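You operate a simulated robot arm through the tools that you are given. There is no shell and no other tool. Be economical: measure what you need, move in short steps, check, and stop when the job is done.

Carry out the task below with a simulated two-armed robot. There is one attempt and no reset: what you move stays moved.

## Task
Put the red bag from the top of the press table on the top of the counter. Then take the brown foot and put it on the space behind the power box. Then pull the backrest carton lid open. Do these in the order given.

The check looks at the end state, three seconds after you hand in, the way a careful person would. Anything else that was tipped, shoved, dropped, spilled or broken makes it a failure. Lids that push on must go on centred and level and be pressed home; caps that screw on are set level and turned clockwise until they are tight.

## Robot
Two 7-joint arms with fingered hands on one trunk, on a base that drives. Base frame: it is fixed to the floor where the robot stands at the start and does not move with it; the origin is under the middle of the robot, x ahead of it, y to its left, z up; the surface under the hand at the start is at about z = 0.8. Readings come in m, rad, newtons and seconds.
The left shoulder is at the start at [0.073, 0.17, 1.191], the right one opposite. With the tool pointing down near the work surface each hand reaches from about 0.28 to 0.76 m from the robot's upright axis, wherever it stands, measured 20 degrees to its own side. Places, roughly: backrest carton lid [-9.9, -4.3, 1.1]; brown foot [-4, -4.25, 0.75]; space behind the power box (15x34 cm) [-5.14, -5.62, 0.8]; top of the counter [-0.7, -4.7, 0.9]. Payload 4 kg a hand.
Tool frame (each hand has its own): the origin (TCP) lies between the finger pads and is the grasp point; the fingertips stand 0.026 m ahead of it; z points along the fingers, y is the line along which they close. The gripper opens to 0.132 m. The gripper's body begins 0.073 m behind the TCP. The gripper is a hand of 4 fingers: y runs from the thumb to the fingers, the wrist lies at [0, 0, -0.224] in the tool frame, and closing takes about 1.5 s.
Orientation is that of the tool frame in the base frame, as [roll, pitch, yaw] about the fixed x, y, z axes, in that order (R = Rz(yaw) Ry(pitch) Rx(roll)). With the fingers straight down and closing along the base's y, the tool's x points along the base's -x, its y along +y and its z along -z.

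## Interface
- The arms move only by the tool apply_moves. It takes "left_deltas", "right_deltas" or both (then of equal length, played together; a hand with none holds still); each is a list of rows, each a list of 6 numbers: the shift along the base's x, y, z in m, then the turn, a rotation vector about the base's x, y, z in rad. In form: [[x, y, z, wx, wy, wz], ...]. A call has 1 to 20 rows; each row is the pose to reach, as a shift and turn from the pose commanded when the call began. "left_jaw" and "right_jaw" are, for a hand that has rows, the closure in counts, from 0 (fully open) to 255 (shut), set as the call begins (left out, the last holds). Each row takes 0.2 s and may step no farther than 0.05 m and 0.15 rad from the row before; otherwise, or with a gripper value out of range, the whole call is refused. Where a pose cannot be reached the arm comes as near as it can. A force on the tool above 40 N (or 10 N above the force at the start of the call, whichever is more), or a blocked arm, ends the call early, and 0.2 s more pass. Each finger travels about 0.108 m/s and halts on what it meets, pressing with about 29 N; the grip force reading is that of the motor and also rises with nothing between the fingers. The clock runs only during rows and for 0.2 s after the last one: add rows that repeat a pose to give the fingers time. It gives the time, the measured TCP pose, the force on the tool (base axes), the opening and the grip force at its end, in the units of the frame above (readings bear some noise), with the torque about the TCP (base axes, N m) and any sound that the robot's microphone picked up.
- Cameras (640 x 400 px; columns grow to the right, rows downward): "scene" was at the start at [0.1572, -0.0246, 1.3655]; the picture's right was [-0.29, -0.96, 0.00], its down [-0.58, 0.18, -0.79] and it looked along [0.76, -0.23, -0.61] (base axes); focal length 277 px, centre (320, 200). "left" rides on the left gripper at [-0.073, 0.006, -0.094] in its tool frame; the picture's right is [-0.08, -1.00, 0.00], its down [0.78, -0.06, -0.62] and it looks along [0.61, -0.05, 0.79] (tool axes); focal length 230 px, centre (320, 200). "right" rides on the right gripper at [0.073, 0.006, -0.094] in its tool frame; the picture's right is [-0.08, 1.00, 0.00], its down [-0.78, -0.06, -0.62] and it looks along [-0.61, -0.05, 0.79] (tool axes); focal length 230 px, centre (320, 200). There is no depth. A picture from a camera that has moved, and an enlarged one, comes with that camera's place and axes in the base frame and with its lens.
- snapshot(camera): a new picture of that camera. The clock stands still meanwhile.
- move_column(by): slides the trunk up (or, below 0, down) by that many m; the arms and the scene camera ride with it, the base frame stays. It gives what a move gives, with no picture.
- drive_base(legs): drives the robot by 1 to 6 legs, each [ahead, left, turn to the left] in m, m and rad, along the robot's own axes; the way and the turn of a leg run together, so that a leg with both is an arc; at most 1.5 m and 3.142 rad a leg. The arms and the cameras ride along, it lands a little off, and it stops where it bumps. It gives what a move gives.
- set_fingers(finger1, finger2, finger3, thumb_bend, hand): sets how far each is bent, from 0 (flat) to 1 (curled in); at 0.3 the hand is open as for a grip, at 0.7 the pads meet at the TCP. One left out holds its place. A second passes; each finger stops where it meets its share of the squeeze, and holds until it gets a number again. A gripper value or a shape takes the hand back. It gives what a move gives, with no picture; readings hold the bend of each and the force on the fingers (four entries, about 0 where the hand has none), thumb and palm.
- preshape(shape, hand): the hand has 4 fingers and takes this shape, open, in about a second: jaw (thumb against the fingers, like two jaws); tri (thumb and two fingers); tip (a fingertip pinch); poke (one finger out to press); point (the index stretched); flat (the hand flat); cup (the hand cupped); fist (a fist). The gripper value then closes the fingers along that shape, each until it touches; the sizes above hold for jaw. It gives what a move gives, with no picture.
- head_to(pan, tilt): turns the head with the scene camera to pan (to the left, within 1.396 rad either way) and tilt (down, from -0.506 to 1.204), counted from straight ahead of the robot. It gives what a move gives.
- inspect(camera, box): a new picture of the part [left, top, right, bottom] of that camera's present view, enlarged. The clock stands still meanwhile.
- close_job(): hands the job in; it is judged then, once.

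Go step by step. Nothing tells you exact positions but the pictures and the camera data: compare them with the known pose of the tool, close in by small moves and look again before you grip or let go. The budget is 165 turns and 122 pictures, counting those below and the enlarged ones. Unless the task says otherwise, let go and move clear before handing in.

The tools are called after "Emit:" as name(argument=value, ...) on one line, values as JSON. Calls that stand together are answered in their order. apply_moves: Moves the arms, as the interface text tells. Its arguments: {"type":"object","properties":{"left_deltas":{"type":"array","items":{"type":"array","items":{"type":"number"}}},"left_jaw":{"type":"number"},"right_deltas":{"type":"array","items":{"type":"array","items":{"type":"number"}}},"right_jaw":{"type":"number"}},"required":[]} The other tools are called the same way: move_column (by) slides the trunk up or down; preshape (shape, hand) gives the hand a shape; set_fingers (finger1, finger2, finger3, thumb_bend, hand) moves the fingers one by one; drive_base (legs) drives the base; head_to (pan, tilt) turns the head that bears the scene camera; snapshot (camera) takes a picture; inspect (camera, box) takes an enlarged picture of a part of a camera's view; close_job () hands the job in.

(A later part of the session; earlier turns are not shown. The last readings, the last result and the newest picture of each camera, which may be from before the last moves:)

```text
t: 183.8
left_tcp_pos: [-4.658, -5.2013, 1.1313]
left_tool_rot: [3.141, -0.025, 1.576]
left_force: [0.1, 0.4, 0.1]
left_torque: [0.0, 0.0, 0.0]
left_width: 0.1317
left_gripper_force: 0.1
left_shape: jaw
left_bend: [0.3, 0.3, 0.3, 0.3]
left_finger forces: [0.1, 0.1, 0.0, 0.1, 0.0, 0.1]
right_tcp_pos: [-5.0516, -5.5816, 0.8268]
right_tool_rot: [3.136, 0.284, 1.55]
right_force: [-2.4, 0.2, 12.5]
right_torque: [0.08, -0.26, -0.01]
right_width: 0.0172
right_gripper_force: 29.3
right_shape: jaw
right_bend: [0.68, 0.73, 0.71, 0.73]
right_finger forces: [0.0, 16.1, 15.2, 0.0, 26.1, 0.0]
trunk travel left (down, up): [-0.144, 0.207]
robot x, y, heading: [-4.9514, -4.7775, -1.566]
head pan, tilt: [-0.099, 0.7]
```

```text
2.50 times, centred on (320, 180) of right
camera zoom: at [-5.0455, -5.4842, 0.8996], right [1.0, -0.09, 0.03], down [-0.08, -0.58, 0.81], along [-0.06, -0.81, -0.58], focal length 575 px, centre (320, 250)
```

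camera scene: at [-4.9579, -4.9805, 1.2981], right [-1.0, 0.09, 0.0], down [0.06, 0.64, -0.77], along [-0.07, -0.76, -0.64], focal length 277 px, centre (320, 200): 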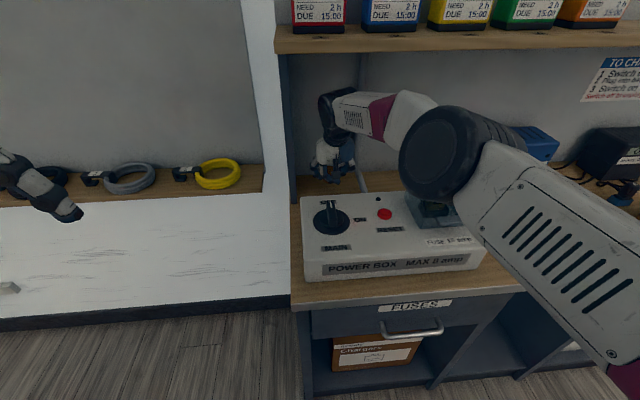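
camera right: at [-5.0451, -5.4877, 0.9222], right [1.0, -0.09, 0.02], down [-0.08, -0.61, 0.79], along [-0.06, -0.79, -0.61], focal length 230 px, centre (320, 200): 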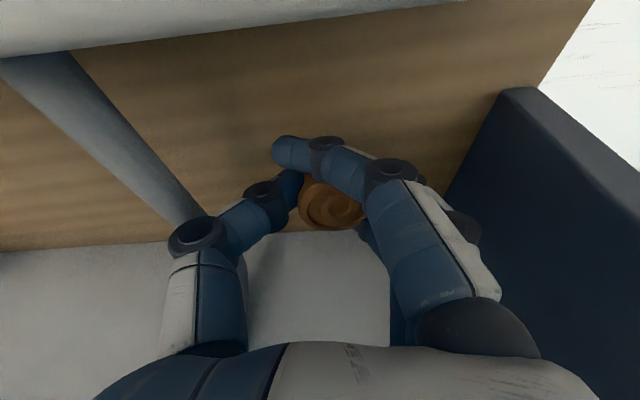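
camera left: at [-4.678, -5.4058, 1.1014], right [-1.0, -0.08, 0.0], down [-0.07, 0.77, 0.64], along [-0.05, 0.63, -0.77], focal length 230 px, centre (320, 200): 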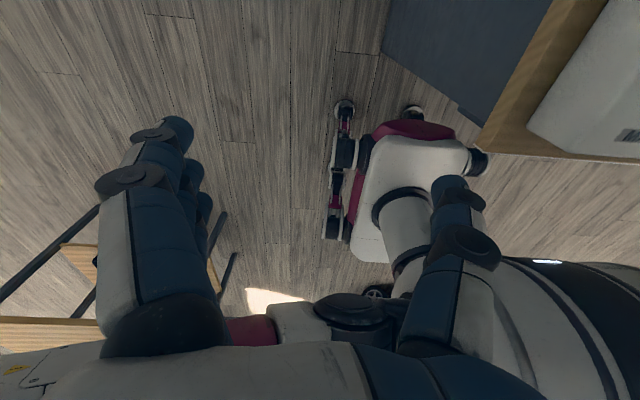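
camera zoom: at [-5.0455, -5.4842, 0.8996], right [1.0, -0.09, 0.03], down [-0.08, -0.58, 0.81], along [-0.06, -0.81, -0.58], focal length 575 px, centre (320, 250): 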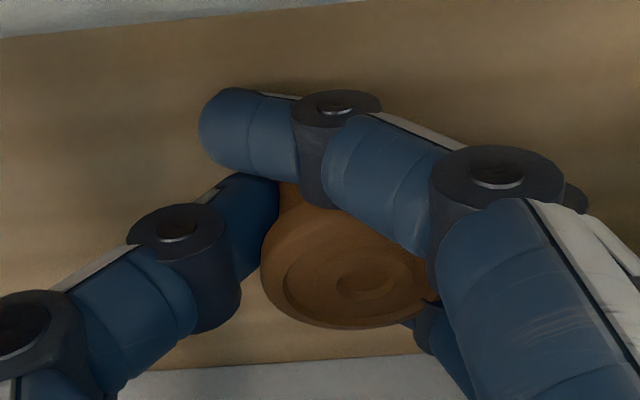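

The foot is touching the bench. I'll bring the hand a little more upright while in contact, then open it partly.

Emit:
apply_moves(right_deltas=[[0, 0.004, 0.001, 0.04, 0, 0], [0, 0.008, 0.002, 0.08, 0, 0], [0, 0.01, 0.002, 0.12, 0, 0], [0, 0.01, 0.002, 0.12, 0, 0]])

Emit:
inspect(camera="right", box=[220, 100, 420, 260])

```text
t: 184.8
left_tcp_pos: [-4.657, -5.2014, 1.1307]
left_tool_rot: [-3.141, -0.024, 1.577]
left_force: [0.1, -0.5, 0.9]
left_torque: [0.0, 0.01, 0.01]
left_width: 0.1321
left_gripper_force: 0.2
left_shape: jaw
left_bend: [0.3, 0.3, 0.3, 0.3]
left_finger forces: [0.1, 0.0, 0.0, 0.1, 0.1, 0.0]
right_tcp_pos: [-5.0513, -5.5611, 0.8289]
right_tool_rot: [3.139, 0.154, 1.552]
right_force: [-0.3, 7.0, 8.6]
right_torque: [0.11, -0.23, 0.15]
right_width: 0.0175
right_gripper_force: 29.2
right_shape: jaw
right_bend: [0.68, 0.73, 0.72, 0.73]
right_finger forces: [0.7, 16.5, 9.4, 0.0, 24.0, 0.0]
right hand out of reach, approached as far as the arm can: row 2, 3, 4
trunk travel left (down, up): [-0.144, 0.207]
robot x, y, heading: [-4.9507, -4.7729, -1.567]
head pan, tilt: [-0.099, 0.7]
```

```text
2.50 times, centred on (320, 180) of right
camera zoom: at [-5.046, -5.4728, 0.9121], right [1.0, -0.1, 0.02], down [-0.08, -0.68, 0.73], along [-0.06, -0.73, -0.68], focal length 575 px, centre (320, 250)
```

zoom: 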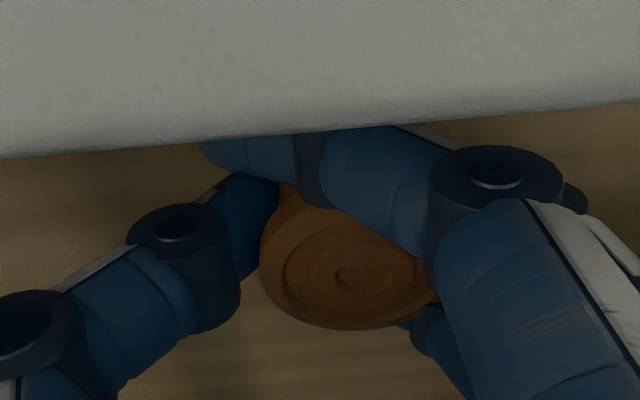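

The hand has drawn back close to the box. I'll lift a few mm and move the base 3 cm ahead to regain reach.

Emit:
apply_moves(right_deltas=[[0, -0.002, 0.005, 0, 0, 0], [0, -0.002, 0.012, 0, 0, 0], [0, -0.002, 0.012, 0, 0, 0]])

Emit:
drive_base(legs=[[0.04, 0, 0]])

Emit:
snapshot(camera="right")

Emit:
snapshot(camera="scene")

```text
t: 185.6
left_tcp_pos: [-4.6572, -5.2026, 1.13]
left_tool_rot: [3.141, -0.027, 1.578]
left_force: [0.5, 0.0, -0.3]
left_torque: [0.04, 0.0, -0.02]
left_width: 0.1318
left_gripper_force: 0.0
left_shape: jaw
left_bend: [0.3, 0.3, 0.3, 0.3]
left_finger forces: [0.0, 0.1, 0.0, 0.1, 0.0, 0.0]
right_tcp_pos: [-5.0521, -5.5642, 0.8396]
right_tool_rot: [3.137, 0.158, 1.55]
right_force: [-0.4, 0.0, 0.1]
right_torque: [-0.02, -0.02, -0.01]
right_width: 0.0172
right_gripper_force: 29.1
right_shape: jaw
right_bend: [0.68, 0.72, 0.71, 0.73]
right_finger forces: [0.7, 13.8, 12.4, 0.1, 21.4, 0.0]
trunk travel left (down, up): [-0.144, 0.207]
robot x, y, heading: [-4.9526, -4.7772, -1.566]
head pan, tilt: [-0.099, 0.7]
```

```text
t: 186.5
left_tcp_pos: [-4.6563, -5.2424, 1.1291]
left_tool_rot: [-3.141, -0.028, 1.576]
left_force: [0.7, -0.7, 0.3]
left_torque: [0.04, -0.01, 0.03]
left_width: 0.1319
left_gripper_force: 0.0
left_shape: jaw
left_bend: [0.3, 0.3, 0.3, 0.3]
left_finger forces: [0.1, 0.0, 0.0, 0.0, 0.0, 0.0]
right_tcp_pos: [-5.0514, -5.6045, 0.8412]
right_tool_rot: [3.139, 0.159, 1.549]
right_force: [-0.4, -0.8, -0.9]
right_torque: [0.01, -0.03, 0.0]
right_width: 0.0172
right_gripper_force: 28.7
right_shape: jaw
right_bend: [0.68, 0.72, 0.71, 0.73]
right_finger forces: [0.8, 13.8, 12.3, 0.0, 21.3, 0.0]
trunk travel left (down, up): [-0.144, 0.207]
robot x, y, heading: [-4.9535, -4.8142, -1.568]
head pan, tilt: [-0.099, 0.7]
```

```text
42 pictures are left
camera right: at [-5.0457, -5.5164, 0.9226], right [1.0, -0.1, 0.02], down [-0.08, -0.68, 0.73], along [-0.06, -0.73, -0.68], focal length 230 px, centre (320, 200)
```

right: 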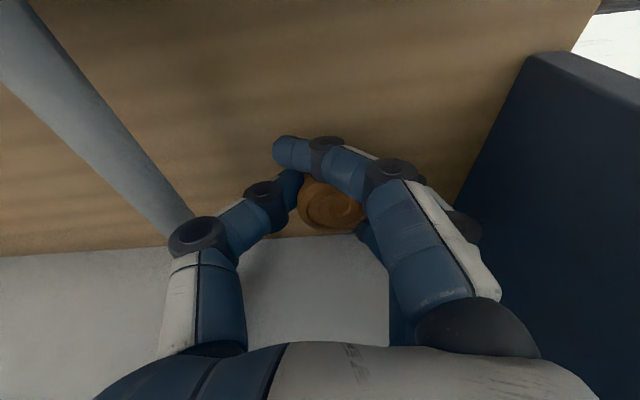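

```text
41 pictures are left
camera scene: at [-4.9575, -5.0214, 1.2978], right [-1.0, 0.09, 0.0], down [0.06, 0.64, -0.76], along [-0.07, -0.76, -0.64], focal length 277 px, centre (320, 200)
```

scene: 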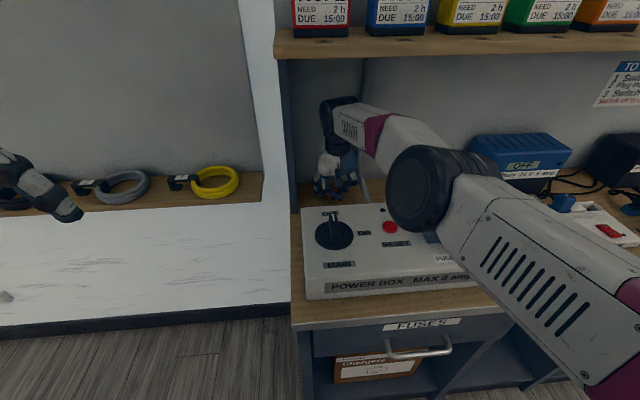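

Good place now: the foot is at (-5.05, -5.60), behind the box. Lowering to contact and opening partly.

Emit:
apply_moves(right_deltas=[[0, 0, -0.004, 0, 0, 0], [0, 0, -0.008, 0, 0, 0], [0, 0, -0.011, 0, 0, 0], [0, 0, -0.013, 0, 0, 0], [0, 0, -0.013, 0, 0, 0]])

Emit:
apply_moves(right_deltas=[[0, 0, 0, 0, 0, 0], [0, 0, 0, 0, 0, 0], [0, 0, 0, 0, 0, 0], [0, 0, 0, 0, 0, 0], [0, 0, 0, 0, 0, 0], [0, 0, 0, 0, 0, 0]], right_jaw=90)

Emit:
snapshot(camera="right")

```text
t: 187.7
left_tcp_pos: [-4.6578, -5.2406, 1.1305]
left_tool_rot: [-3.14, -0.024, 1.575]
left_force: [0.3, 0.4, -0.2]
left_torque: [0.01, 0.01, -0.01]
left_width: 0.1319
left_gripper_force: 0.0
left_shape: jaw
left_bend: [0.3, 0.3, 0.3, 0.3]
left_finger forces: [0.1, 0.0, 0.0, 0.1, 0.1, 0.1]
right_tcp_pos: [-5.0525, -5.6025, 0.8298]
right_tool_rot: [3.138, 0.163, 1.548]
right_force: [-0.4, -1.8, 7.2]
right_torque: [-0.08, -0.16, -0.04]
right_width: 0.0175
right_gripper_force: 29.0
right_shape: jaw
right_bend: [0.68, 0.72, 0.71, 0.73]
right_finger forces: [0.7, 13.7, 13.8, 0.0, 22.5, 0.1]
trunk travel left (down, up): [-0.144, 0.207]
robot x, y, heading: [-4.9515, -4.8155, -1.564]
head pan, tilt: [-0.099, 0.7]
```

```text
t: 189.1
left_tcp_pos: [-4.657, -5.2402, 1.1296]
left_tool_rot: [3.141, -0.025, 1.574]
left_force: [-0.1, 0.2, -0.7]
left_torque: [0.02, -0.01, 0.03]
left_width: 0.1321
left_gripper_force: 0.0
left_shape: jaw
left_bend: [0.3, 0.3, 0.3, 0.3]
left_finger forces: [0.0, 0.1, 0.0, 0.0, 0.0, 0.0]
right_tcp_pos: [-5.0522, -5.5999, 0.8297]
right_tool_rot: [3.137, 0.162, 1.55]
right_force: [-4.6, -0.7, 12.9]
right_torque: [0.32, -0.28, 0.13]
right_width: 0.0802
right_gripper_force: 0.2
right_shape: jaw
right_bend: [0.76, 0.65, 0.71, 0.67]
right_finger forces: [18.8, 5.5, 6.5, 0.1, 0.0, 0.1]
trunk travel left (down, up): [-0.144, 0.207]
robot x, y, heading: [-4.9526, -4.8102, -1.564]
head pan, tilt: [-0.099, 0.7]
```

```text
40 pictures are left
camera right: at [-5.0463, -5.513, 0.9118], right [1.0, -0.1, 0.02], down [-0.08, -0.67, 0.74], along [-0.06, -0.73, -0.68], focal length 230 px, centre (320, 200)
```

right: 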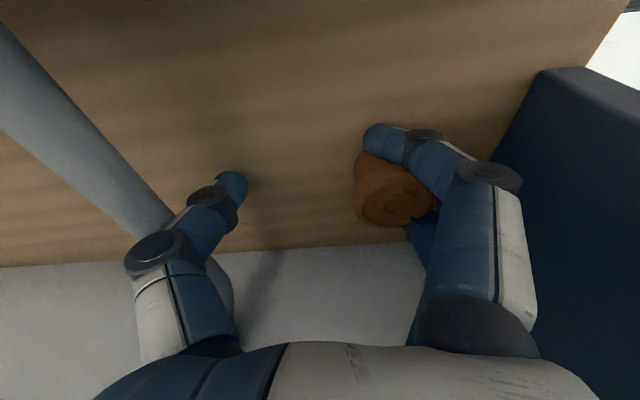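

The foot is wedged between the first finger and the others. I'll shift the hand a little away from the side panel and open the first finger alone.

Emit:
apply_moves(right_deltas=[[-0.01, 0, 0.002, 0, 0, 0], [-0.02, 0, 0.002, 0, 0, 0], [-0.025, 0, 0.002, 0, 0, 0]])

Emit:
set_fingers(hand="right", finger1=0.35)

Emit:
snapshot(camera="right")

```text
t: 189.9
left_tcp_pos: [-4.6551, -5.2403, 1.1296]
left_tool_rot: [3.142, -0.025, 1.574]
left_force: [-0.4, -0.1, 0.1]
left_torque: [-0.01, 0.01, 0.0]
left_width: 0.1321
left_gripper_force: 0.1
left_shape: jaw
left_bend: [0.3, 0.3, 0.3, 0.3]
left_finger forces: [0.0, 0.1, 0.0, 0.1, 0.0, 0.1]
right_tcp_pos: [-5.0755, -5.6039, 0.8299]
right_tool_rot: [3.137, 0.161, 1.55]
right_force: [5.6, 0.0, 8.4]
right_torque: [0.09, -0.52, -0.04]
right_width: 0.0853
right_gripper_force: 0.2
right_shape: jaw
right_bend: [0.73, 0.61, 0.71, 0.67]
right_finger forces: [17.8, 9.9, 10.2, 0.0, 0.1, 0.0]
trunk travel left (down, up): [-0.144, 0.207]
robot x, y, heading: [-4.949, -4.8137, -1.563]
head pan, tilt: [-0.099, 0.7]
```

```text
t: 190.9
left_tcp_pos: [-4.657, -5.2398, 1.1302]
left_tool_rot: [-3.14, -0.023, 1.576]
left_force: [0.2, -0.5, -0.3]
left_torque: [0.0, 0.01, 0.01]
left_width: 0.1319
left_gripper_force: 0.2
left_shape: jaw
left_bend: [0.3, 0.3, 0.3, 0.3]
left_finger forces: [0.1, 0.0, 0.0, 0.0, 0.1, 0.0]
right_tcp_pos: [-5.0766, -5.603, 0.8318]
right_tool_rot: [3.138, 0.162, 1.549]
right_force: [-3.3, -4.6, 18.4]
right_torque: [0.24, -0.6, -0.1]
right_width: 0.0787
right_gripper_force: 8.5
right_shape: fingers
right_bend: [0.72, 0.7, 0.7, 0.67]
right_finger forces: [17.8, 0.1, 0.1, 0.0, 0.0, 0.1]
trunk travel left (down, up): [-0.144, 0.207]
robot x, y, heading: [-4.9512, -4.815, -1.565]
head pan, tilt: [-0.099, 0.7]
```

```text
39 pictures are left
camera right: at [-5.0707, -5.5152, 0.9138], right [1.0, -0.1, 0.02], down [-0.08, -0.67, 0.74], along [-0.06, -0.73, -0.68], focal length 230 px, centre (320, 200)
```

right: 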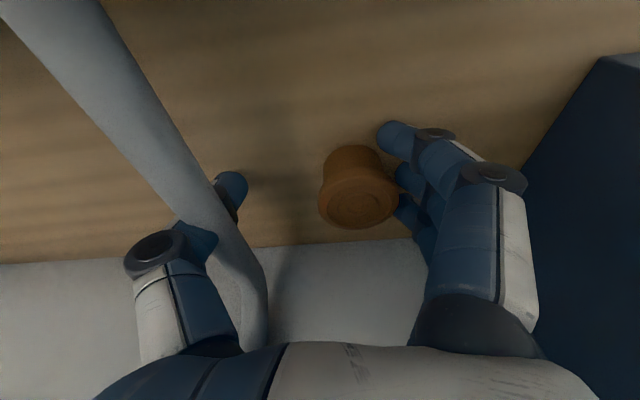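

The foot is free now and stands; the thumb seems to be near the pipe, so I'll zoom in.

Emit:
inspect(camera="right", box=[110, 110, 430, 310])

```text
2.00 times, centred on (270, 210) of right
camera zoom: at [-5.0707, -5.5152, 0.9138], right [1.0, -0.1, 0.02], down [-0.08, -0.67, 0.74], along [-0.06, -0.73, -0.68], focal length 460 px, centre (420, 180)
```

zoom: 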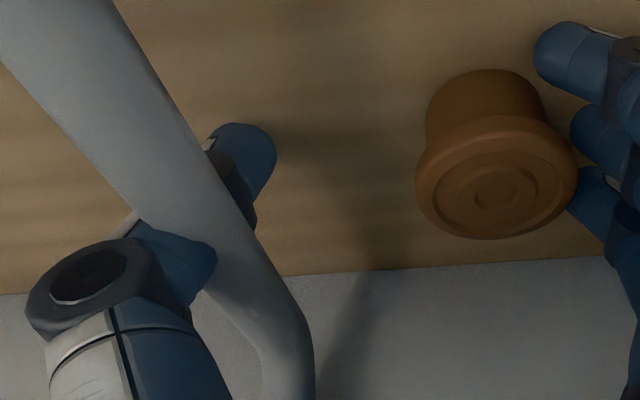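

The fingertips are pressing on the bench (18 N up) and the thumb crosses the pipe. I'll swing the thumb open first, then rise slightly.

Emit:
set_fingers(hand="right", thumb_bend=0.3)

Emit:
snapshot(camera="right")

```text
t: 191.9
left_tcp_pos: [-4.6556, -5.2401, 1.13]
left_tool_rot: [-3.141, -0.026, 1.577]
left_force: [0.2, 0.2, 0.8]
left_torque: [0.03, -0.02, -0.02]
left_width: 0.132
left_gripper_force: 0.1
left_shape: jaw
left_bend: [0.3, 0.3, 0.3, 0.3]
left_finger forces: [0.0, 0.1, 0.1, 0.0, 0.2, 0.0]
right_tcp_pos: [-5.0756, -5.6026, 0.8288]
right_tool_rot: [3.138, 0.158, 1.552]
right_force: [0.3, 2.1, 4.6]
right_torque: [0.16, -0.33, 0.19]
right_width: 0.1328
right_gripper_force: 1.9
right_shape: fingers
right_bend: [0.33, 0.7, 0.7, 0.3]
right_finger forces: [4.7, 0.0, 0.0, 0.1, 0.0, 0.0]
trunk travel left (down, up): [-0.144, 0.207]
robot x, y, heading: [-4.95, -4.8112, -1.565]
head pan, tilt: [-0.099, 0.7]
```

```text
37 pictures are left
camera right: at [-5.07, -5.5152, 0.9117], right [1.0, -0.1, 0.02], down [-0.08, -0.68, 0.73], along [-0.06, -0.73, -0.68], focal length 230 px, centre (320, 200)
```

right: 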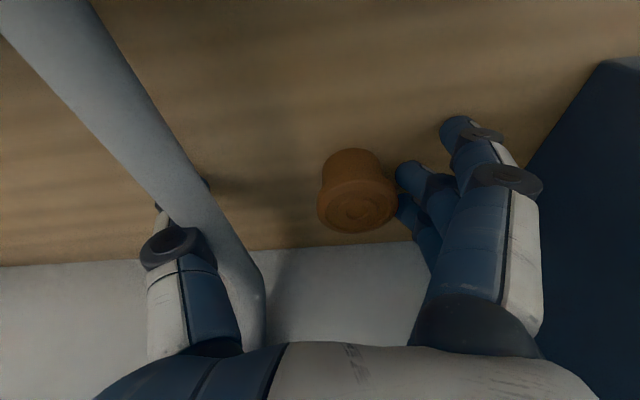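

The foot stands upright and free. I'll open fingers 2 and 3, then curl the thumb back only as much as needed to leave the pipe while rising.

Emit:
set_fingers(hand="right", finger1=0.3, finger2=0.35, finger3=0.35, thumb_bend=0.3)

Emit:
apply_moves(right_deltas=[[0.01, 0, 0.0, 0, 0, 0], [0.02, 0, 0.0, 0, 0, 0], [0.025, 0, 0.0, 0, 0, 0], [0.025, 0, 0.0, 0, 0, 0]])

Emit:
inspect(camera="right", box=[110, 70, 580, 350])

```text
t: 192.9
left_tcp_pos: [-4.6566, -5.2413, 1.129]
left_tool_rot: [3.141, -0.026, 1.576]
left_force: [-0.1, 0.2, -0.7]
left_torque: [-0.01, 0.02, 0.01]
left_width: 0.1318
left_gripper_force: 0.2
left_shape: jaw
left_bend: [0.3, 0.3, 0.3, 0.3]
left_finger forces: [0.1, 0.0, 0.0, 0.0, 0.0, 0.0]
right_tcp_pos: [-5.0772, -5.6031, 0.8292]
right_tool_rot: [3.138, 0.162, 1.551]
right_force: [-0.1, 0.8, 0.2]
right_torque: [-0.01, 0.0, -0.02]
right_width: 0.1361
right_gripper_force: 0.2
right_shape: fingers
right_bend: [0.3, 0.35, 0.35, 0.3]
right_finger forces: [0.1, 0.0, 0.1, 0.0, 0.1, 0.1]
trunk travel left (down, up): [-0.144, 0.207]
robot x, y, heading: [-4.9485, -4.8125, -1.564]
head pan, tilt: [-0.099, 0.7]
```

```text
t: 193.9
left_tcp_pos: [-4.6564, -5.2417, 1.129]
left_tool_rot: [3.141, -0.027, 1.575]
left_force: [-0.2, 0.3, 0.5]
left_torque: [0.02, -0.02, -0.01]
left_width: 0.1319
left_gripper_force: 0.1
left_shape: jaw
left_bend: [0.3, 0.3, 0.3, 0.3]
left_finger forces: [0.1, 0.0, 0.0, 0.0, 0.1, 0.0]
right_tcp_pos: [-5.0528, -5.602, 0.8295]
right_tool_rot: [3.138, 0.16, 1.548]
right_force: [-0.1, -0.2, -0.6]
right_torque: [0.01, 0.0, -0.01]
right_width: 0.136
right_gripper_force: 0.0
right_shape: fingers
right_bend: [0.3, 0.35, 0.35, 0.3]
right_finger forces: [0.0, 0.0, 0.1, 0.1, 0.0, 0.0]
trunk travel left (down, up): [-0.144, 0.207]
robot x, y, heading: [-4.9524, -4.8146, -1.557]
head pan, tilt: [-0.099, 0.7]
```

```text
1.36 times, centred on (345, 210) of right
camera zoom: at [-5.0461, -5.5146, 0.9127], right [1.0, -0.1, 0.02], down [-0.08, -0.68, 0.73], along [-0.06, -0.73, -0.68], focal length 313 px, centre (286, 186)
```

zoom: 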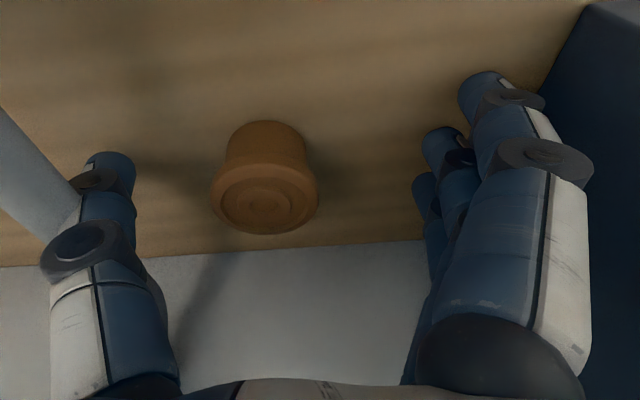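

The foot stands free behind the box with nothing touching. I'll retreat up and back, with more tilt to stay under the shelf and above the dial.

Emit:
apply_moves(right_deltas=[[0, 0, 0.02, 0, 0, 0], [0, 0, 0.04, 0, 0, 0], [0, 0.015, 0.055, -0.08, 0, 0], [0, 0.03, 0.07, -0.16, 0, 0], [0, 0.05, 0.085, -0.24, 0, 0], [0, 0.065, 0.1, -0.3, 0, 0], [0, 0.085, 0.115, -0.32, 0, 0], [0, 0.11, 0.13, -0.32, 0, 0], [0, 0.14, 0.145, -0.32, 0, 0], [0, 0.17, 0.15, -0.32, 0, 0], [0, 0.21, 0.16, -0.32, 0, 0], [0, 0.25, 0.17, -0.32, 0, 0], [0, 0.25, 0.17, -0.32, 0, 0]])

Emit:
snapshot(camera="scene")

```text
t: 196.7
left_tcp_pos: [-4.6558, -5.241, 1.1301]
left_tool_rot: [-3.14, -0.026, 1.577]
left_force: [-0.4, 0.6, 0.1]
left_torque: [-0.04, 0.02, 0.04]
left_width: 0.1318
left_gripper_force: 0.0
left_shape: jaw
left_bend: [0.3, 0.3, 0.3, 0.3]
left_finger forces: [0.0, 0.1, 0.1, 0.1, 0.1, 0.0]
right_tcp_pos: [-5.0491, -5.3536, 0.9997]
right_tool_rot: [3.129, 0.48, 1.55]
right_force: [0.1, 0.1, 0.0]
right_torque: [0.02, 0.02, -0.02]
right_width: 0.1361
right_gripper_force: 0.0
right_shape: fingers
right_bend: [0.3, 0.35, 0.35, 0.3]
right_finger forces: [0.0, 0.0, 0.0, 0.0, 0.1, 0.0]
trunk travel left (down, up): [-0.144, 0.207]
robot x, y, heading: [-4.9506, -4.8161, -1.562]
head pan, tilt: [-0.099, 0.7]
```

```text
35 pictures are left
camera scene: at [-4.9561, -5.0204, 1.2979], right [-1.0, 0.09, 0.0], down [0.06, 0.64, -0.76], along [-0.07, -0.76, -0.64], focal length 277 px, centre (320, 200)
```

scene: 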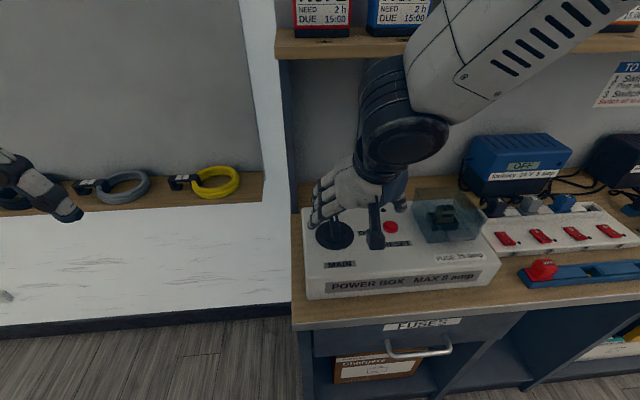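

The foot is done. Now I'll undo the dial: its fin points to OFF at about (-5.024, -5.42), top z≈0.905, and must turn a quarter clockwise to ON. I'll bring the hand upright above it.

Emit:
apply_moves(right_deltas=[[0.005, -0.01, 0, 0.1, 0, 0], [0.01, -0.025, 0, 0.2, 0, 0], [0.015, -0.04, 0, 0.3, 0, 0], [0.02, -0.055, 0, 0.4, 0, 0], [0.025, -0.07, 0, 0.48, 0, 0], [0.025, -0.07, -0.01, 0.48, 0, 0]], right_jaw=60)

Emit:
snapshot(camera="right")

Emit:
snapshot(camera="scene")

```text
t: 198.1
left_tcp_pos: [-4.6562, -5.2402, 1.129]
left_tool_rot: [3.141, -0.026, 1.577]
left_force: [0.1, -0.3, -0.4]
left_torque: [0.0, -0.02, -0.02]
left_width: 0.1318
left_gripper_force: 0.1
left_shape: jaw
left_bend: [0.3, 0.3, 0.3, 0.3]
left_finger forces: [0.0, 0.0, 0.1, 0.1, 0.0, 0.1]
right_tcp_pos: [-5.0273, -5.4217, 0.9907]
right_tool_rot: [3.141, -0.001, 1.552]
right_force: [0.6, -0.1, -0.1]
right_torque: [-0.01, 0.02, -0.02]
right_width: 0.1015
right_gripper_force: 0.1
right_shape: jaw
right_bend: [0.62, 0.62, 0.62, 0.58]
right_finger forces: [0.0, 0.0, 0.0, 0.0, 0.0, 0.1]
trunk travel left (down, up): [-0.144, 0.207]
robot x, y, heading: [-4.9509, -4.814, -1.562]
head pan, tilt: [-0.099, 0.7]
```

```text
34 pictures are left
camera right: at [-5.021, -5.349, 1.0856], right [1.0, -0.1, 0.0], down [-0.08, -0.78, 0.62], along [-0.06, -0.61, -0.79], focal length 230 px, centre (320, 200)
```

right: 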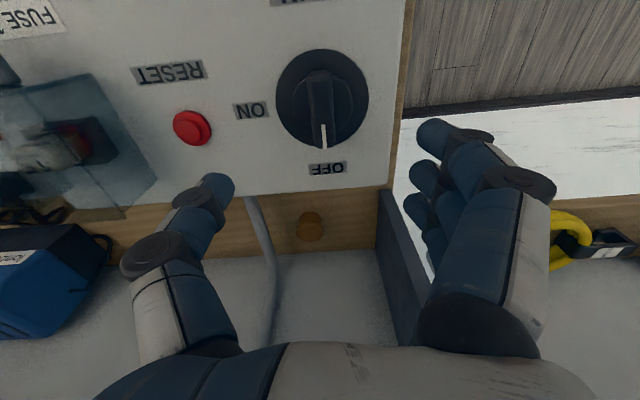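

```text
33 pictures are left
camera scene: at [-4.9577, -5.0199, 1.2981], right [-1.0, 0.09, 0.0], down [0.06, 0.64, -0.77], along [-0.07, -0.76, -0.64], focal length 277 px, centre (320, 200)
```

scene: 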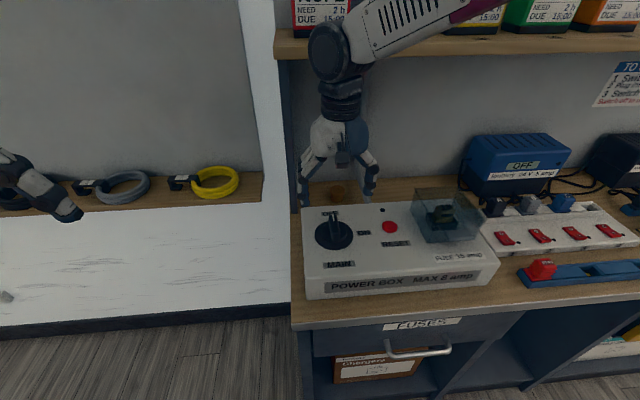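

The dial's centre is at (-5.025, -5.407) and the fin is aligned with the hand. I'll descend until the tips straddle the fin.

Emit:
apply_moves(right_deltas=[[0.002, 0.014, -0.02, 0, 0, 0], [0.002, 0.014, -0.05, 0, 0, 0], [0.002, 0.014, -0.07, 0, 0, 0], [0.002, 0.014, -0.085, 0, 0, 0], [0.002, 0.014, -0.085, 0, 0, 0]])

Emit:
snapshot(camera="right")

Emit:
inspect(camera="scene", box=[280, 130, 420, 290])

```text
t: 199.3
left_tcp_pos: [-4.6569, -5.241, 1.129]
left_tool_rot: [-3.141, -0.026, 1.576]
left_force: [-0.1, -0.8, -0.1]
left_torque: [0.05, 0.0, -0.01]
left_width: 0.1318
left_gripper_force: 0.2
left_shape: jaw
left_bend: [0.3, 0.3, 0.3, 0.3]
left_finger forces: [0.0, 0.1, 0.0, 0.0, 0.1, 0.0]
right_tcp_pos: [-5.025, -5.4094, 0.9056]
right_tool_rot: [3.14, -0.001, 1.552]
right_force: [-1.1, -0.3, 0.1]
right_torque: [0.03, 0.04, 0.01]
right_width: 0.1013
right_gripper_force: 0.0
right_shape: jaw
right_bend: [0.62, 0.62, 0.62, 0.58]
right_finger forces: [0.0, 0.1, 0.0, 0.1, 0.0, 0.0]
trunk travel left (down, up): [-0.144, 0.207]
robot x, y, heading: [-4.9494, -4.8138, -1.563]
head pan, tilt: [-0.099, 0.7]
```

```text
32 pictures are left
camera right: at [-5.0189, -5.3351, 1.0003], right [1.0, -0.1, 0.0], down [-0.08, -0.78, 0.62], along [-0.06, -0.61, -0.79], focal length 230 px, centre (320, 200)
```

right: 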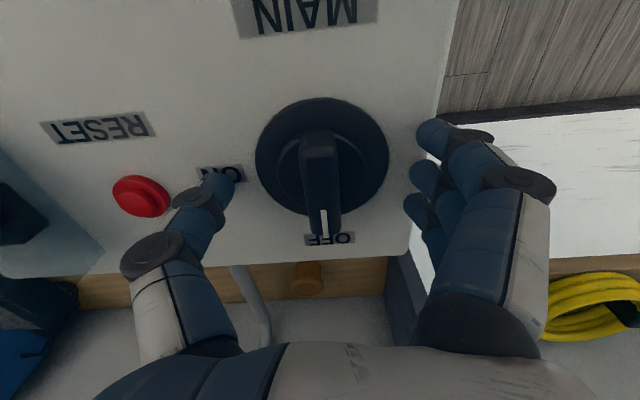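

```text
2.50 times, centred on (350, 210) of scene
camera zoom: at [-4.9576, -5.0199, 1.2981], right [-1.0, 0.09, 0.0], down [0.06, 0.64, -0.77], along [-0.07, -0.76, -0.64], focal length 693 px, centre (245, 175)
```

zoom: 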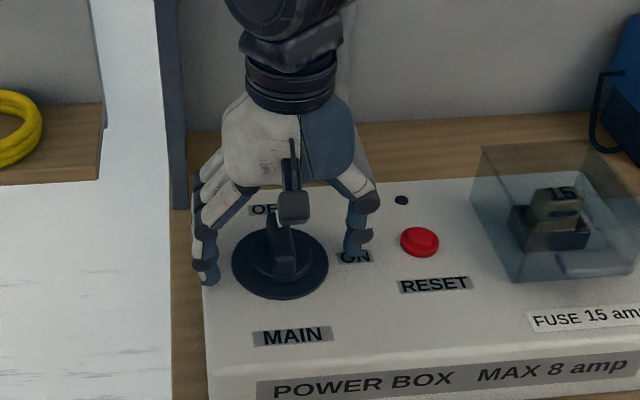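

The fin is centred between the fingers. I'll close on it gently.

Emit:
apply_moves(right_deltas=[[0, 0.005, -0.003, 0, 0, 0], [0, 0.005, -0.003, 0, 0, 0], [0, 0.005, -0.003, 0, 0, 0], [0, 0.005, -0.003, 0, 0, 0], [0, 0.005, -0.003, 0, 0, 0], [0, 0.005, -0.003, 0, 0, 0]], right_jaw=255)

Emit:
inspect(camera="right", box=[160, 70, 480, 270])

```text
t: 200.7
left_tcp_pos: [-4.656, -5.2404, 1.1312]
left_tool_rot: [3.141, -0.026, 1.578]
left_force: [0.5, 0.1, 0.0]
left_torque: [0.0, -0.01, 0.0]
left_width: 0.132
left_gripper_force: 0.0
left_shape: jaw
left_bend: [0.3, 0.3, 0.3, 0.3]
left_finger forces: [0.0, 0.0, 0.0, 0.1, 0.0, 0.0]
right_tcp_pos: [-5.027, -5.4048, 0.9023]
right_tool_rot: [3.141, 0.002, 1.55]
right_force: [-6.1, -1.6, 5.5]
right_torque: [-0.04, 0.03, 0.08]
right_width: 0.0139
right_gripper_force: 28.7
right_shape: jaw
right_bend: [0.76, 0.72, 0.72, 0.7]
right_finger forces: [1.4, 16.0, 10.6, 0.0, 32.0, 0.0]
trunk travel left (down, up): [-0.144, 0.207]
robot x, y, heading: [-4.9497, -4.8162, -1.565]
head pan, tilt: [-0.099, 0.7]
```

```text
2.00 times, centred on (320, 170) of right
camera zoom: at [-5.0196, -5.3306, 0.9976], right [1.0, -0.1, 0.0], down [-0.08, -0.78, 0.62], along [-0.06, -0.61, -0.79], focal length 460 px, centre (320, 260)
```

zoom: 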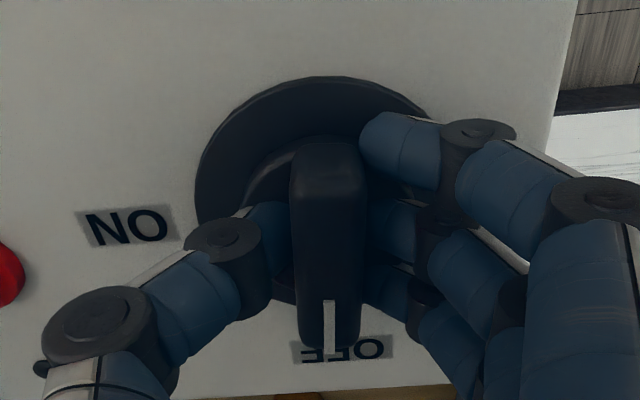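

The fin is gripped. I'll turn it clockwise a quarter about the dial's axis.

Emit:
apply_moves(right_deltas=[[0, 0, 0, 0, 0, -0.1], [0, 0, 0, 0, 0, -0.22], [0, 0, 0, 0, 0, -0.35], [0, 0, 0, 0, 0, -0.48], [0, 0, 0, 0, 0, -0.61], [0, 0, 0, 0, 0, -0.74], [0, 0, 0, 0, 0, -0.87], [0, 0, 0, 0, 0, -1.0], [0, 0, 0, 0, 0, -1.13], [0, 0, 0, 0, 0, -1.26], [0, 0, 0, 0, 0, -1.39], [0, 0, 0, 0, 0, -1.5], [0, 0, 0, 0, 0, -1.57], [0, 0, 0, 0, 0, -1.57]])

Emit:
snapshot(camera="scene")

```text
t: 203.7
left_tcp_pos: [-4.6545, -5.2401, 1.1297]
left_tool_rot: [-3.139, -0.026, 1.576]
left_force: [-0.1, 0.0, 0.1]
left_torque: [-0.01, 0.01, -0.01]
left_width: 0.1319
left_gripper_force: 0.0
left_shape: jaw
left_bend: [0.3, 0.3, 0.3, 0.3]
left_finger forces: [0.1, 0.0, 0.0, 0.0, 0.0, 0.0]
right_tcp_pos: [-5.0226, -5.4052, 0.9009]
right_tool_rot: [3.14, -0.001, -0.018]
right_force: [20.0, 2.2, 4.1]
right_torque: [-0.08, -0.26, 0.44]
right_width: 0.0133
right_gripper_force: 29.5
right_shape: jaw
right_bend: [0.76, 0.71, 0.71, 0.7]
right_finger forces: [0.7, 15.6, 17.7, 0.0, 29.8, 0.0]
trunk travel left (down, up): [-0.144, 0.207]
robot x, y, heading: [-4.9534, -4.8167, -1.564]
head pan, tilt: [-0.099, 0.7]
```

```text
29 pictures are left
camera scene: at [-4.9553, -5.0195, 1.2981], right [-1.0, 0.09, 0.0], down [0.06, 0.64, -0.77], along [-0.07, -0.76, -0.64], focal length 277 px, centre (320, 200)
```

scene: 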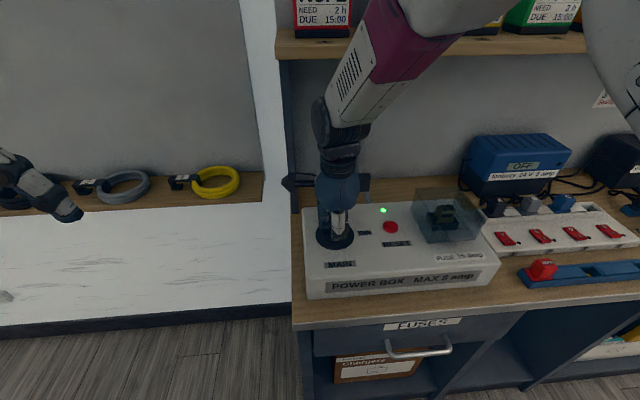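

The green light is back on and the dial is at ON. I'll open, rise straight up and back, and check the dial and the foot.

Emit:
apply_moves(right_deltas=[[0, 0, 0, 0, 0, 0], [0, 0, 0, 0, 0, 0], [0, 0, 0, 0, 0, 0], [0, 0, 0, 0, 0, 0], [0, 0, 0, 0, 0, 0]], right_jaw=60)

Emit:
apply_moves(right_deltas=[[0, 0, 0.02, 0, 0, 0], [0, 0, 0.05, 0, 0, 0], [0, 0.01, 0.08, 0, 0, 0], [0, 0.03, 0.11, 0, 0, 0], [0, 0.06, 0.13, 0, 0, 0], [0, 0.09, 0.15, 0, 0, 0], [0, 0.12, 0.17, 0, 0, 0], [0, 0.12, 0.17, 0, 0, 0]])

Emit:
snapshot(camera="scene")

```text
t: 204.9
left_tcp_pos: [-4.6563, -5.2425, 1.1303]
left_tool_rot: [3.141, -0.026, 1.574]
left_force: [0.4, 0.5, 0.9]
left_torque: [0.0, 0.03, 0.04]
left_width: 0.1317
left_gripper_force: 0.0
left_shape: jaw
left_bend: [0.3, 0.3, 0.3, 0.3]
left_finger forces: [0.0, 0.0, 0.0, 0.0, 0.1, 0.0]
right_tcp_pos: [-5.024, -5.4055, 0.901]
right_tool_rot: [3.141, 0.001, -0.02]
right_force: [0.2, 0.2, -0.5]
right_torque: [-0.02, -0.04, -0.01]
right_width: 0.101
right_gripper_force: 0.0
right_shape: jaw
right_bend: [0.63, 0.63, 0.63, 0.59]
right_finger forces: [0.0, 0.0, 0.0, 0.1, 0.0, 0.0]
trunk travel left (down, up): [-0.144, 0.207]
robot x, y, heading: [-4.9528, -4.8112, -1.562]
head pan, tilt: [-0.099, 0.7]
```

```text
t: 206.7
left_tcp_pos: [-4.6566, -5.241, 1.1293]
left_tool_rot: [-3.141, -0.026, 1.576]
left_force: [0.5, -0.6, 0.3]
left_torque: [-0.01, 0.03, 0.02]
left_width: 0.132
left_gripper_force: 0.1
left_shape: jaw
left_bend: [0.3, 0.3, 0.3, 0.3]
left_finger forces: [0.0, 0.1, 0.1, 0.0, 0.1, 0.1]
right_tcp_pos: [-5.0254, -5.2843, 1.0708]
right_tool_rot: [-3.14, -0.001, -0.019]
right_force: [0.1, -0.2, -0.4]
right_torque: [-0.02, 0.01, 0.04]
right_width: 0.101
right_gripper_force: 0.0
right_shape: jaw
right_bend: [0.63, 0.63, 0.63, 0.59]
right_finger forces: [0.0, 0.0, 0.1, 0.1, 0.1, 0.0]
trunk travel left (down, up): [-0.144, 0.207]
robot x, y, heading: [-4.9562, -4.8137, -1.565]
head pan, tilt: [-0.099, 0.7]
```

```text
28 pictures are left
camera scene: at [-4.9574, -5.0207, 1.2978], right [-1.0, 0.09, 0.0], down [0.06, 0.64, -0.76], along [-0.07, -0.76, -0.64], focal length 277 px, centre (320, 200)
```

scene: 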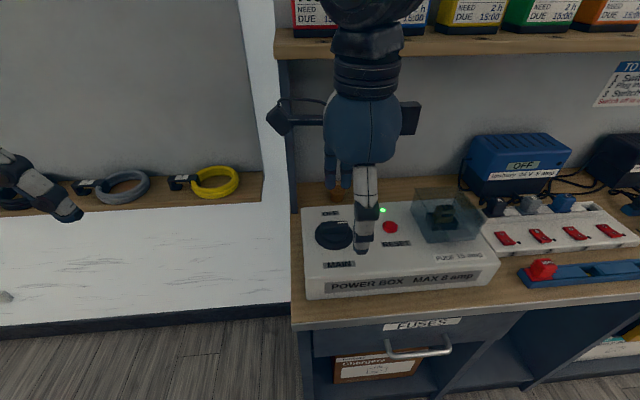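

The dial points at ON, the light is lit and the foot stays put. Now for the carton at (-9.9, -4.3): I'll back off, turn to face -x and look.

Emit:
drive_base(legs=[[-0.5, 0, 0], [0, 0, -1.57]])

Emit:
move_column(by=0.15)

Emit:
head_to(pan=0.0, tilt=0.2)

Emit:
snapshot(camera="scene")

```text
t: 213.4
left_tcp_pos: [-5.3821, -4.6044, 1.1308]
left_tool_rot: [-3.141, -0.026, 0.007]
left_force: [-0.3, -0.8, -0.1]
left_torque: [0.01, 0.03, -0.03]
left_width: 0.1319
left_gripper_force: 0.1
left_shape: jaw
left_bend: [0.3, 0.3, 0.3, 0.3]
left_finger forces: [0.0, 0.1, 0.1, 0.1, 0.0, 0.0]
right_tcp_pos: [-5.4257, -4.2362, 1.0732]
right_tool_rot: [-3.142, -0.001, -1.589]
right_force: [0.8, 0.2, 0.5]
right_torque: [0.03, -0.02, -0.02]
right_width: 0.1008
right_gripper_force: 0.0
right_shape: jaw
right_bend: [0.63, 0.63, 0.63, 0.59]
right_finger forces: [0.0, 0.0, 0.0, 0.0, 0.1, 0.0]
trunk travel left (down, up): [-0.144, 0.207]
robot x, y, heading: [-4.9529, -4.3079, -3.135]
head pan, tilt: [-0.099, 0.7]
```

```text
t: 215.2
left_tcp_pos: [-5.3808, -4.6059, 1.28]
left_tool_rot: [-3.141, -0.026, 0.006]
left_force: [0.6, -0.2, 0.9]
left_torque: [-0.02, 0.0, 0.01]
left_width: 0.1321
left_gripper_force: 0.0
left_shape: jaw
left_bend: [0.3, 0.3, 0.3, 0.3]
left_finger forces: [0.0, 0.0, 0.1, 0.0, 0.0, 0.0]
right_tcp_pos: [-5.4262, -4.2367, 1.2207]
right_tool_rot: [3.141, 0.0, -1.588]
right_force: [0.2, -1.1, -0.1]
right_torque: [0.01, 0.02, -0.03]
right_width: 0.1009
right_gripper_force: 0.1
right_shape: jaw
right_bend: [0.63, 0.63, 0.63, 0.59]
right_finger forces: [0.0, 0.0, 0.0, 0.1, 0.0, 0.0]
trunk travel left (down, up): [-0.294, 0.057]
robot x, y, heading: [-4.9556, -4.3114, -3.134]
head pan, tilt: [-0.099, 0.7]
```

```text
t: 216.1
left_tcp_pos: [-5.3815, -4.6044, 1.2797]
left_tool_rot: [3.141, -0.027, 0.007]
left_force: [-0.2, 0.0, -0.1]
left_torque: [-0.02, -0.01, 0.0]
left_width: 0.1318
left_gripper_force: 0.0
left_shape: jaw
left_bend: [0.3, 0.3, 0.3, 0.3]
left_finger forces: [0.1, 0.0, 0.1, 0.1, 0.0, 0.0]
right_tcp_pos: [-5.4252, -4.2358, 1.2228]
right_tool_rot: [3.141, -0.001, -1.59]
right_force: [0.5, 0.0, -0.6]
right_torque: [0.0, -0.02, -0.04]
right_width: 0.1008
right_gripper_force: 0.1
right_shape: jaw
right_bend: [0.63, 0.63, 0.63, 0.59]
right_finger forces: [0.1, 0.1, 0.1, 0.1, 0.0, 0.1]
trunk travel left (down, up): [-0.294, 0.057]
robot x, y, heading: [-4.9557, -4.3078, -3.133]
head pan, tilt: [0.0, 0.201]
```

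```text
27 pictures are left
camera scene: at [-5.0888, -4.3096, 1.4981], right [-0.01, 1.0, 0.0], down [0.2, 0.0, -0.98], along [-0.98, -0.01, -0.2], focal length 277 px, centre (320, 200)
```

scene: 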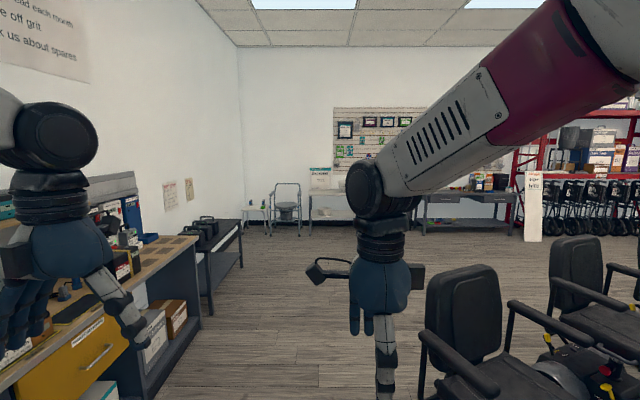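

The carton should be on the table at the far wall straight ahead. The aisle looks clear, so I'll drive down it, slightly left of the scooter seats.

Emit:
drive_base(legs=[[1.0, 0.25, 0], [1.3, 0, 0], [1.1, 0, 0]])

Emit:
snapshot(camera="scene")

```text
t: 232.8
left_tcp_pos: [-8.7734, -4.9115, 1.2797]
left_tool_rot: [3.14, -0.025, 0.016]
left_force: [0.1, -0.4, -0.1]
left_torque: [0.0, 0.01, -0.01]
left_width: 0.1317
left_gripper_force: 0.1
left_shape: jaw
left_bend: [0.3, 0.3, 0.3, 0.3]
left_finger forces: [0.0, 0.1, 0.0, 0.0, 0.1, 0.1]
right_tcp_pos: [-8.8204, -4.5437, 1.2221]
right_tool_rot: [3.141, 0.002, -1.581]
right_force: [-0.4, -0.8, -1.0]
right_torque: [-0.01, 0.02, 0.02]
right_width: 0.1006
right_gripper_force: 0.1
right_shape: jaw
right_bend: [0.63, 0.63, 0.63, 0.59]
right_finger forces: [0.0, 0.0, 0.0, 0.0, 0.1, 0.2]
trunk travel left (down, up): [-0.294, 0.057]
robot x, y, heading: [-8.3503, -4.6121, -3.125]
head pan, tilt: [0.0, 0.201]
```

```text
26 pictures are left
camera scene: at [-8.4829, -4.6137, 1.4981], right [-0.02, 1.0, 0.0], down [0.2, 0.0, -0.98], along [-0.98, -0.02, -0.2], focal length 277 px, centre (320, 200)
```

scene: 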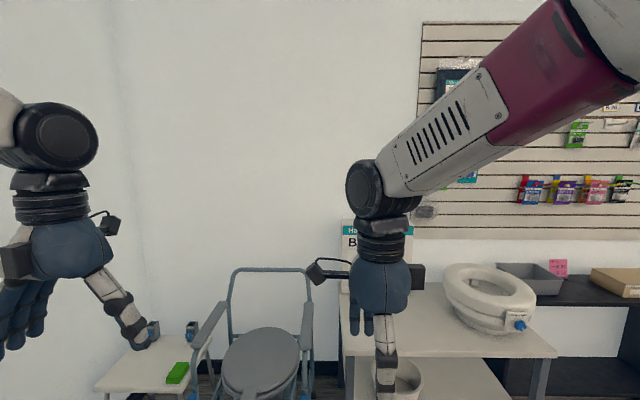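

The carton seems to be right behind my hand. I'll move the right hand aside and look.

Emit:
apply_moves(right_deltas=[[0, 0.04, 0, 0, 0, 0.14], [0, 0.08, 0, 0, 0, 0.28], [0, 0.12, 0, 0, 0, 0.42], [0, 0.16, 0, 0, 0, 0.56], [0, 0.2, 0, 0, 0, 0.7], [0, 0.22, 0, 0, 0, 0.84], [0, 0.22, 0, 0, 0, 0.98], [0, 0.22, 0, 0, 0, 1.12], [0, 0.22, 0, 0, 0, 1.26], [0, 0.22, 0, 0, 0, 1.4], [0, 0.22, 0, 0, 0, 1.54], [0, 0.22, 0, 0, 0, 1.57]], right_jaw=0)

Emit:
inspect(camera="scene", box=[270, 160, 560, 380])

```text
t: 235.4
left_tcp_pos: [-8.7733, -4.9115, 1.2808]
left_tool_rot: [3.14, -0.026, 0.017]
left_force: [-1.1, 0.5, 0.0]
left_torque: [0.0, -0.02, 0.0]
left_width: 0.132
left_gripper_force: 0.0
left_shape: jaw
left_bend: [0.3, 0.3, 0.3, 0.3]
left_finger forces: [0.0, 0.1, 0.0, 0.0, 0.0, 0.1]
right_tcp_pos: [-8.8197, -4.3231, 1.2231]
right_tool_rot: [-3.141, -0.001, -0.008]
right_force: [0.0, -0.5, -0.5]
right_torque: [0.04, 0.01, -0.02]
right_width: 0.1317
right_gripper_force: 0.1
right_shape: jaw
right_bend: [0.3, 0.3, 0.3, 0.3]
right_finger forces: [0.0, 0.0, 0.0, 0.1, 0.1, 0.0]
trunk travel left (down, up): [-0.294, 0.057]
robot x, y, heading: [-8.3524, -4.6109, -3.121]
head pan, tilt: [0.0, 0.201]
```

```text
1.82 times, centred on (415, 270) of scene
camera zoom: at [-8.4827, -4.6138, 1.4981], right [-0.02, 1.0, 0.0], down [0.2, 0.0, -0.98], along [-0.98, -0.02, -0.2], focal length 504 px, centre (147, 73)
```

zoom: 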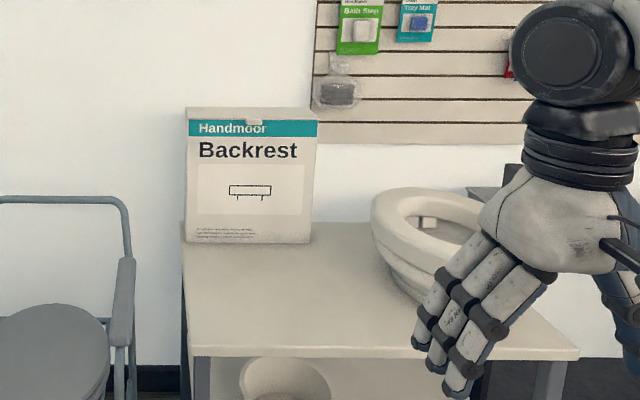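

The carton stands at about x -9.69 (front face), y -4.385, with its top at z≈1.13 and a small tab on the front edge of the lid. I'll drive closer for a detailed look.

Emit:
drive_base(legs=[[0.5, 0, -0.015]])

Emit:
head_to(pan=-0.2, tilt=0.45)

Emit:
snapshot(camera="scene")

```text
t: 238.3
left_tcp_pos: [-9.2803, -4.9077, 1.2807]
left_tool_rot: [3.141, -0.026, -0.004]
left_force: [0.3, -0.7, 0.0]
left_torque: [0.02, -0.01, -0.02]
left_width: 0.1319
left_gripper_force: 0.1
left_shape: jaw
left_bend: [0.3, 0.3, 0.3, 0.3]
left_finger forces: [0.0, 0.0, 0.0, 0.1, 0.0, 0.0]
right_tcp_pos: [-9.3168, -4.3169, 1.2223]
right_tool_rot: [-3.141, 0.0, -0.031]
right_force: [-0.1, -0.2, 0.3]
right_torque: [0.01, -0.02, 0.0]
right_width: 0.1316
right_gripper_force: 0.1
right_shape: jaw
right_bend: [0.3, 0.3, 0.3, 0.3]
right_finger forces: [0.0, 0.0, 0.1, 0.0, 0.0, 0.1]
trunk travel left (down, up): [-0.294, 0.057]
robot x, y, heading: [-8.8518, -4.6177, 3.141]
head pan, tilt: [0.0, 0.201]
```

```text
t: 239.1
left_tcp_pos: [-9.2788, -4.9074, 1.2799]
left_tool_rot: [3.141, -0.026, -0.003]
left_force: [0.0, 0.8, -0.3]
left_torque: [-0.01, 0.0, 0.01]
left_width: 0.132
left_gripper_force: 0.0
left_shape: jaw
left_bend: [0.3, 0.3, 0.3, 0.3]
left_finger forces: [0.1, 0.0, 0.0, 0.0, 0.0, 0.0]
right_tcp_pos: [-9.3149, -4.3165, 1.2213]
right_tool_rot: [-3.14, 0.001, -0.03]
right_force: [0.2, -0.3, -0.7]
right_torque: [-0.02, 0.03, -0.03]
right_width: 0.1316
right_gripper_force: 0.1
right_shape: jaw
right_bend: [0.3, 0.3, 0.3, 0.3]
right_finger forces: [0.1, 0.0, 0.1, 0.0, 0.0, 0.0]
trunk travel left (down, up): [-0.294, 0.057]
robot x, y, heading: [-8.8476, -4.6166, 3.14]
head pan, tilt: [-0.201, 0.45]
```

```text
24 pictures are left
camera scene: at [-8.9799, -4.5964, 1.475], right [0.2, 0.98, 0.0], down [0.43, -0.09, -0.9], along [-0.88, 0.18, -0.43], focal length 277 px, centre (320, 200)
```

scene: 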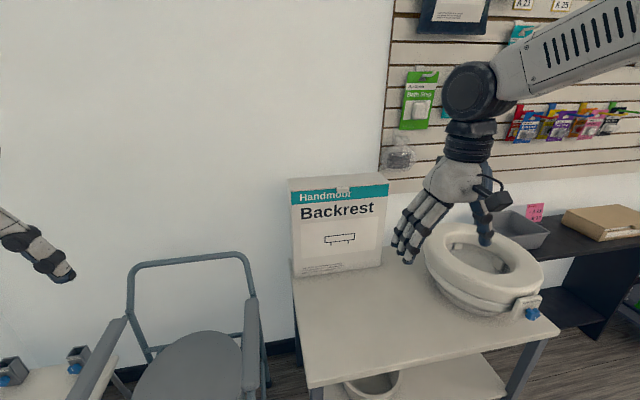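

Emit:
inspect(camera="scene", box=[280, 160, 400, 235])

```text
5.33 times, centred on (340, 198) of scene
camera zoom: at [-8.9799, -4.5964, 1.475], right [0.2, 0.98, 0.0], down [0.43, -0.09, -0.9], along [-0.88, 0.18, -0.43], focal length 1478 px, centre (213, 213)
```

zoom: 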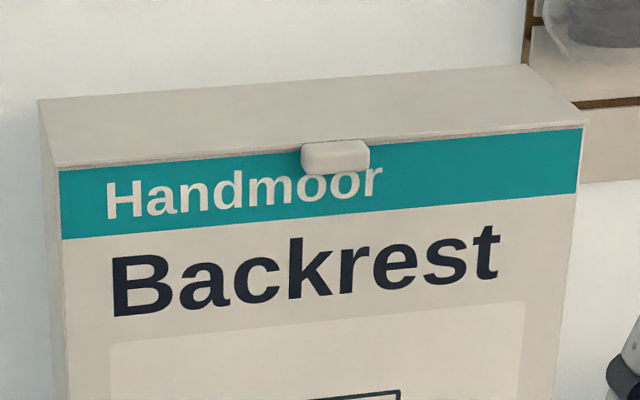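

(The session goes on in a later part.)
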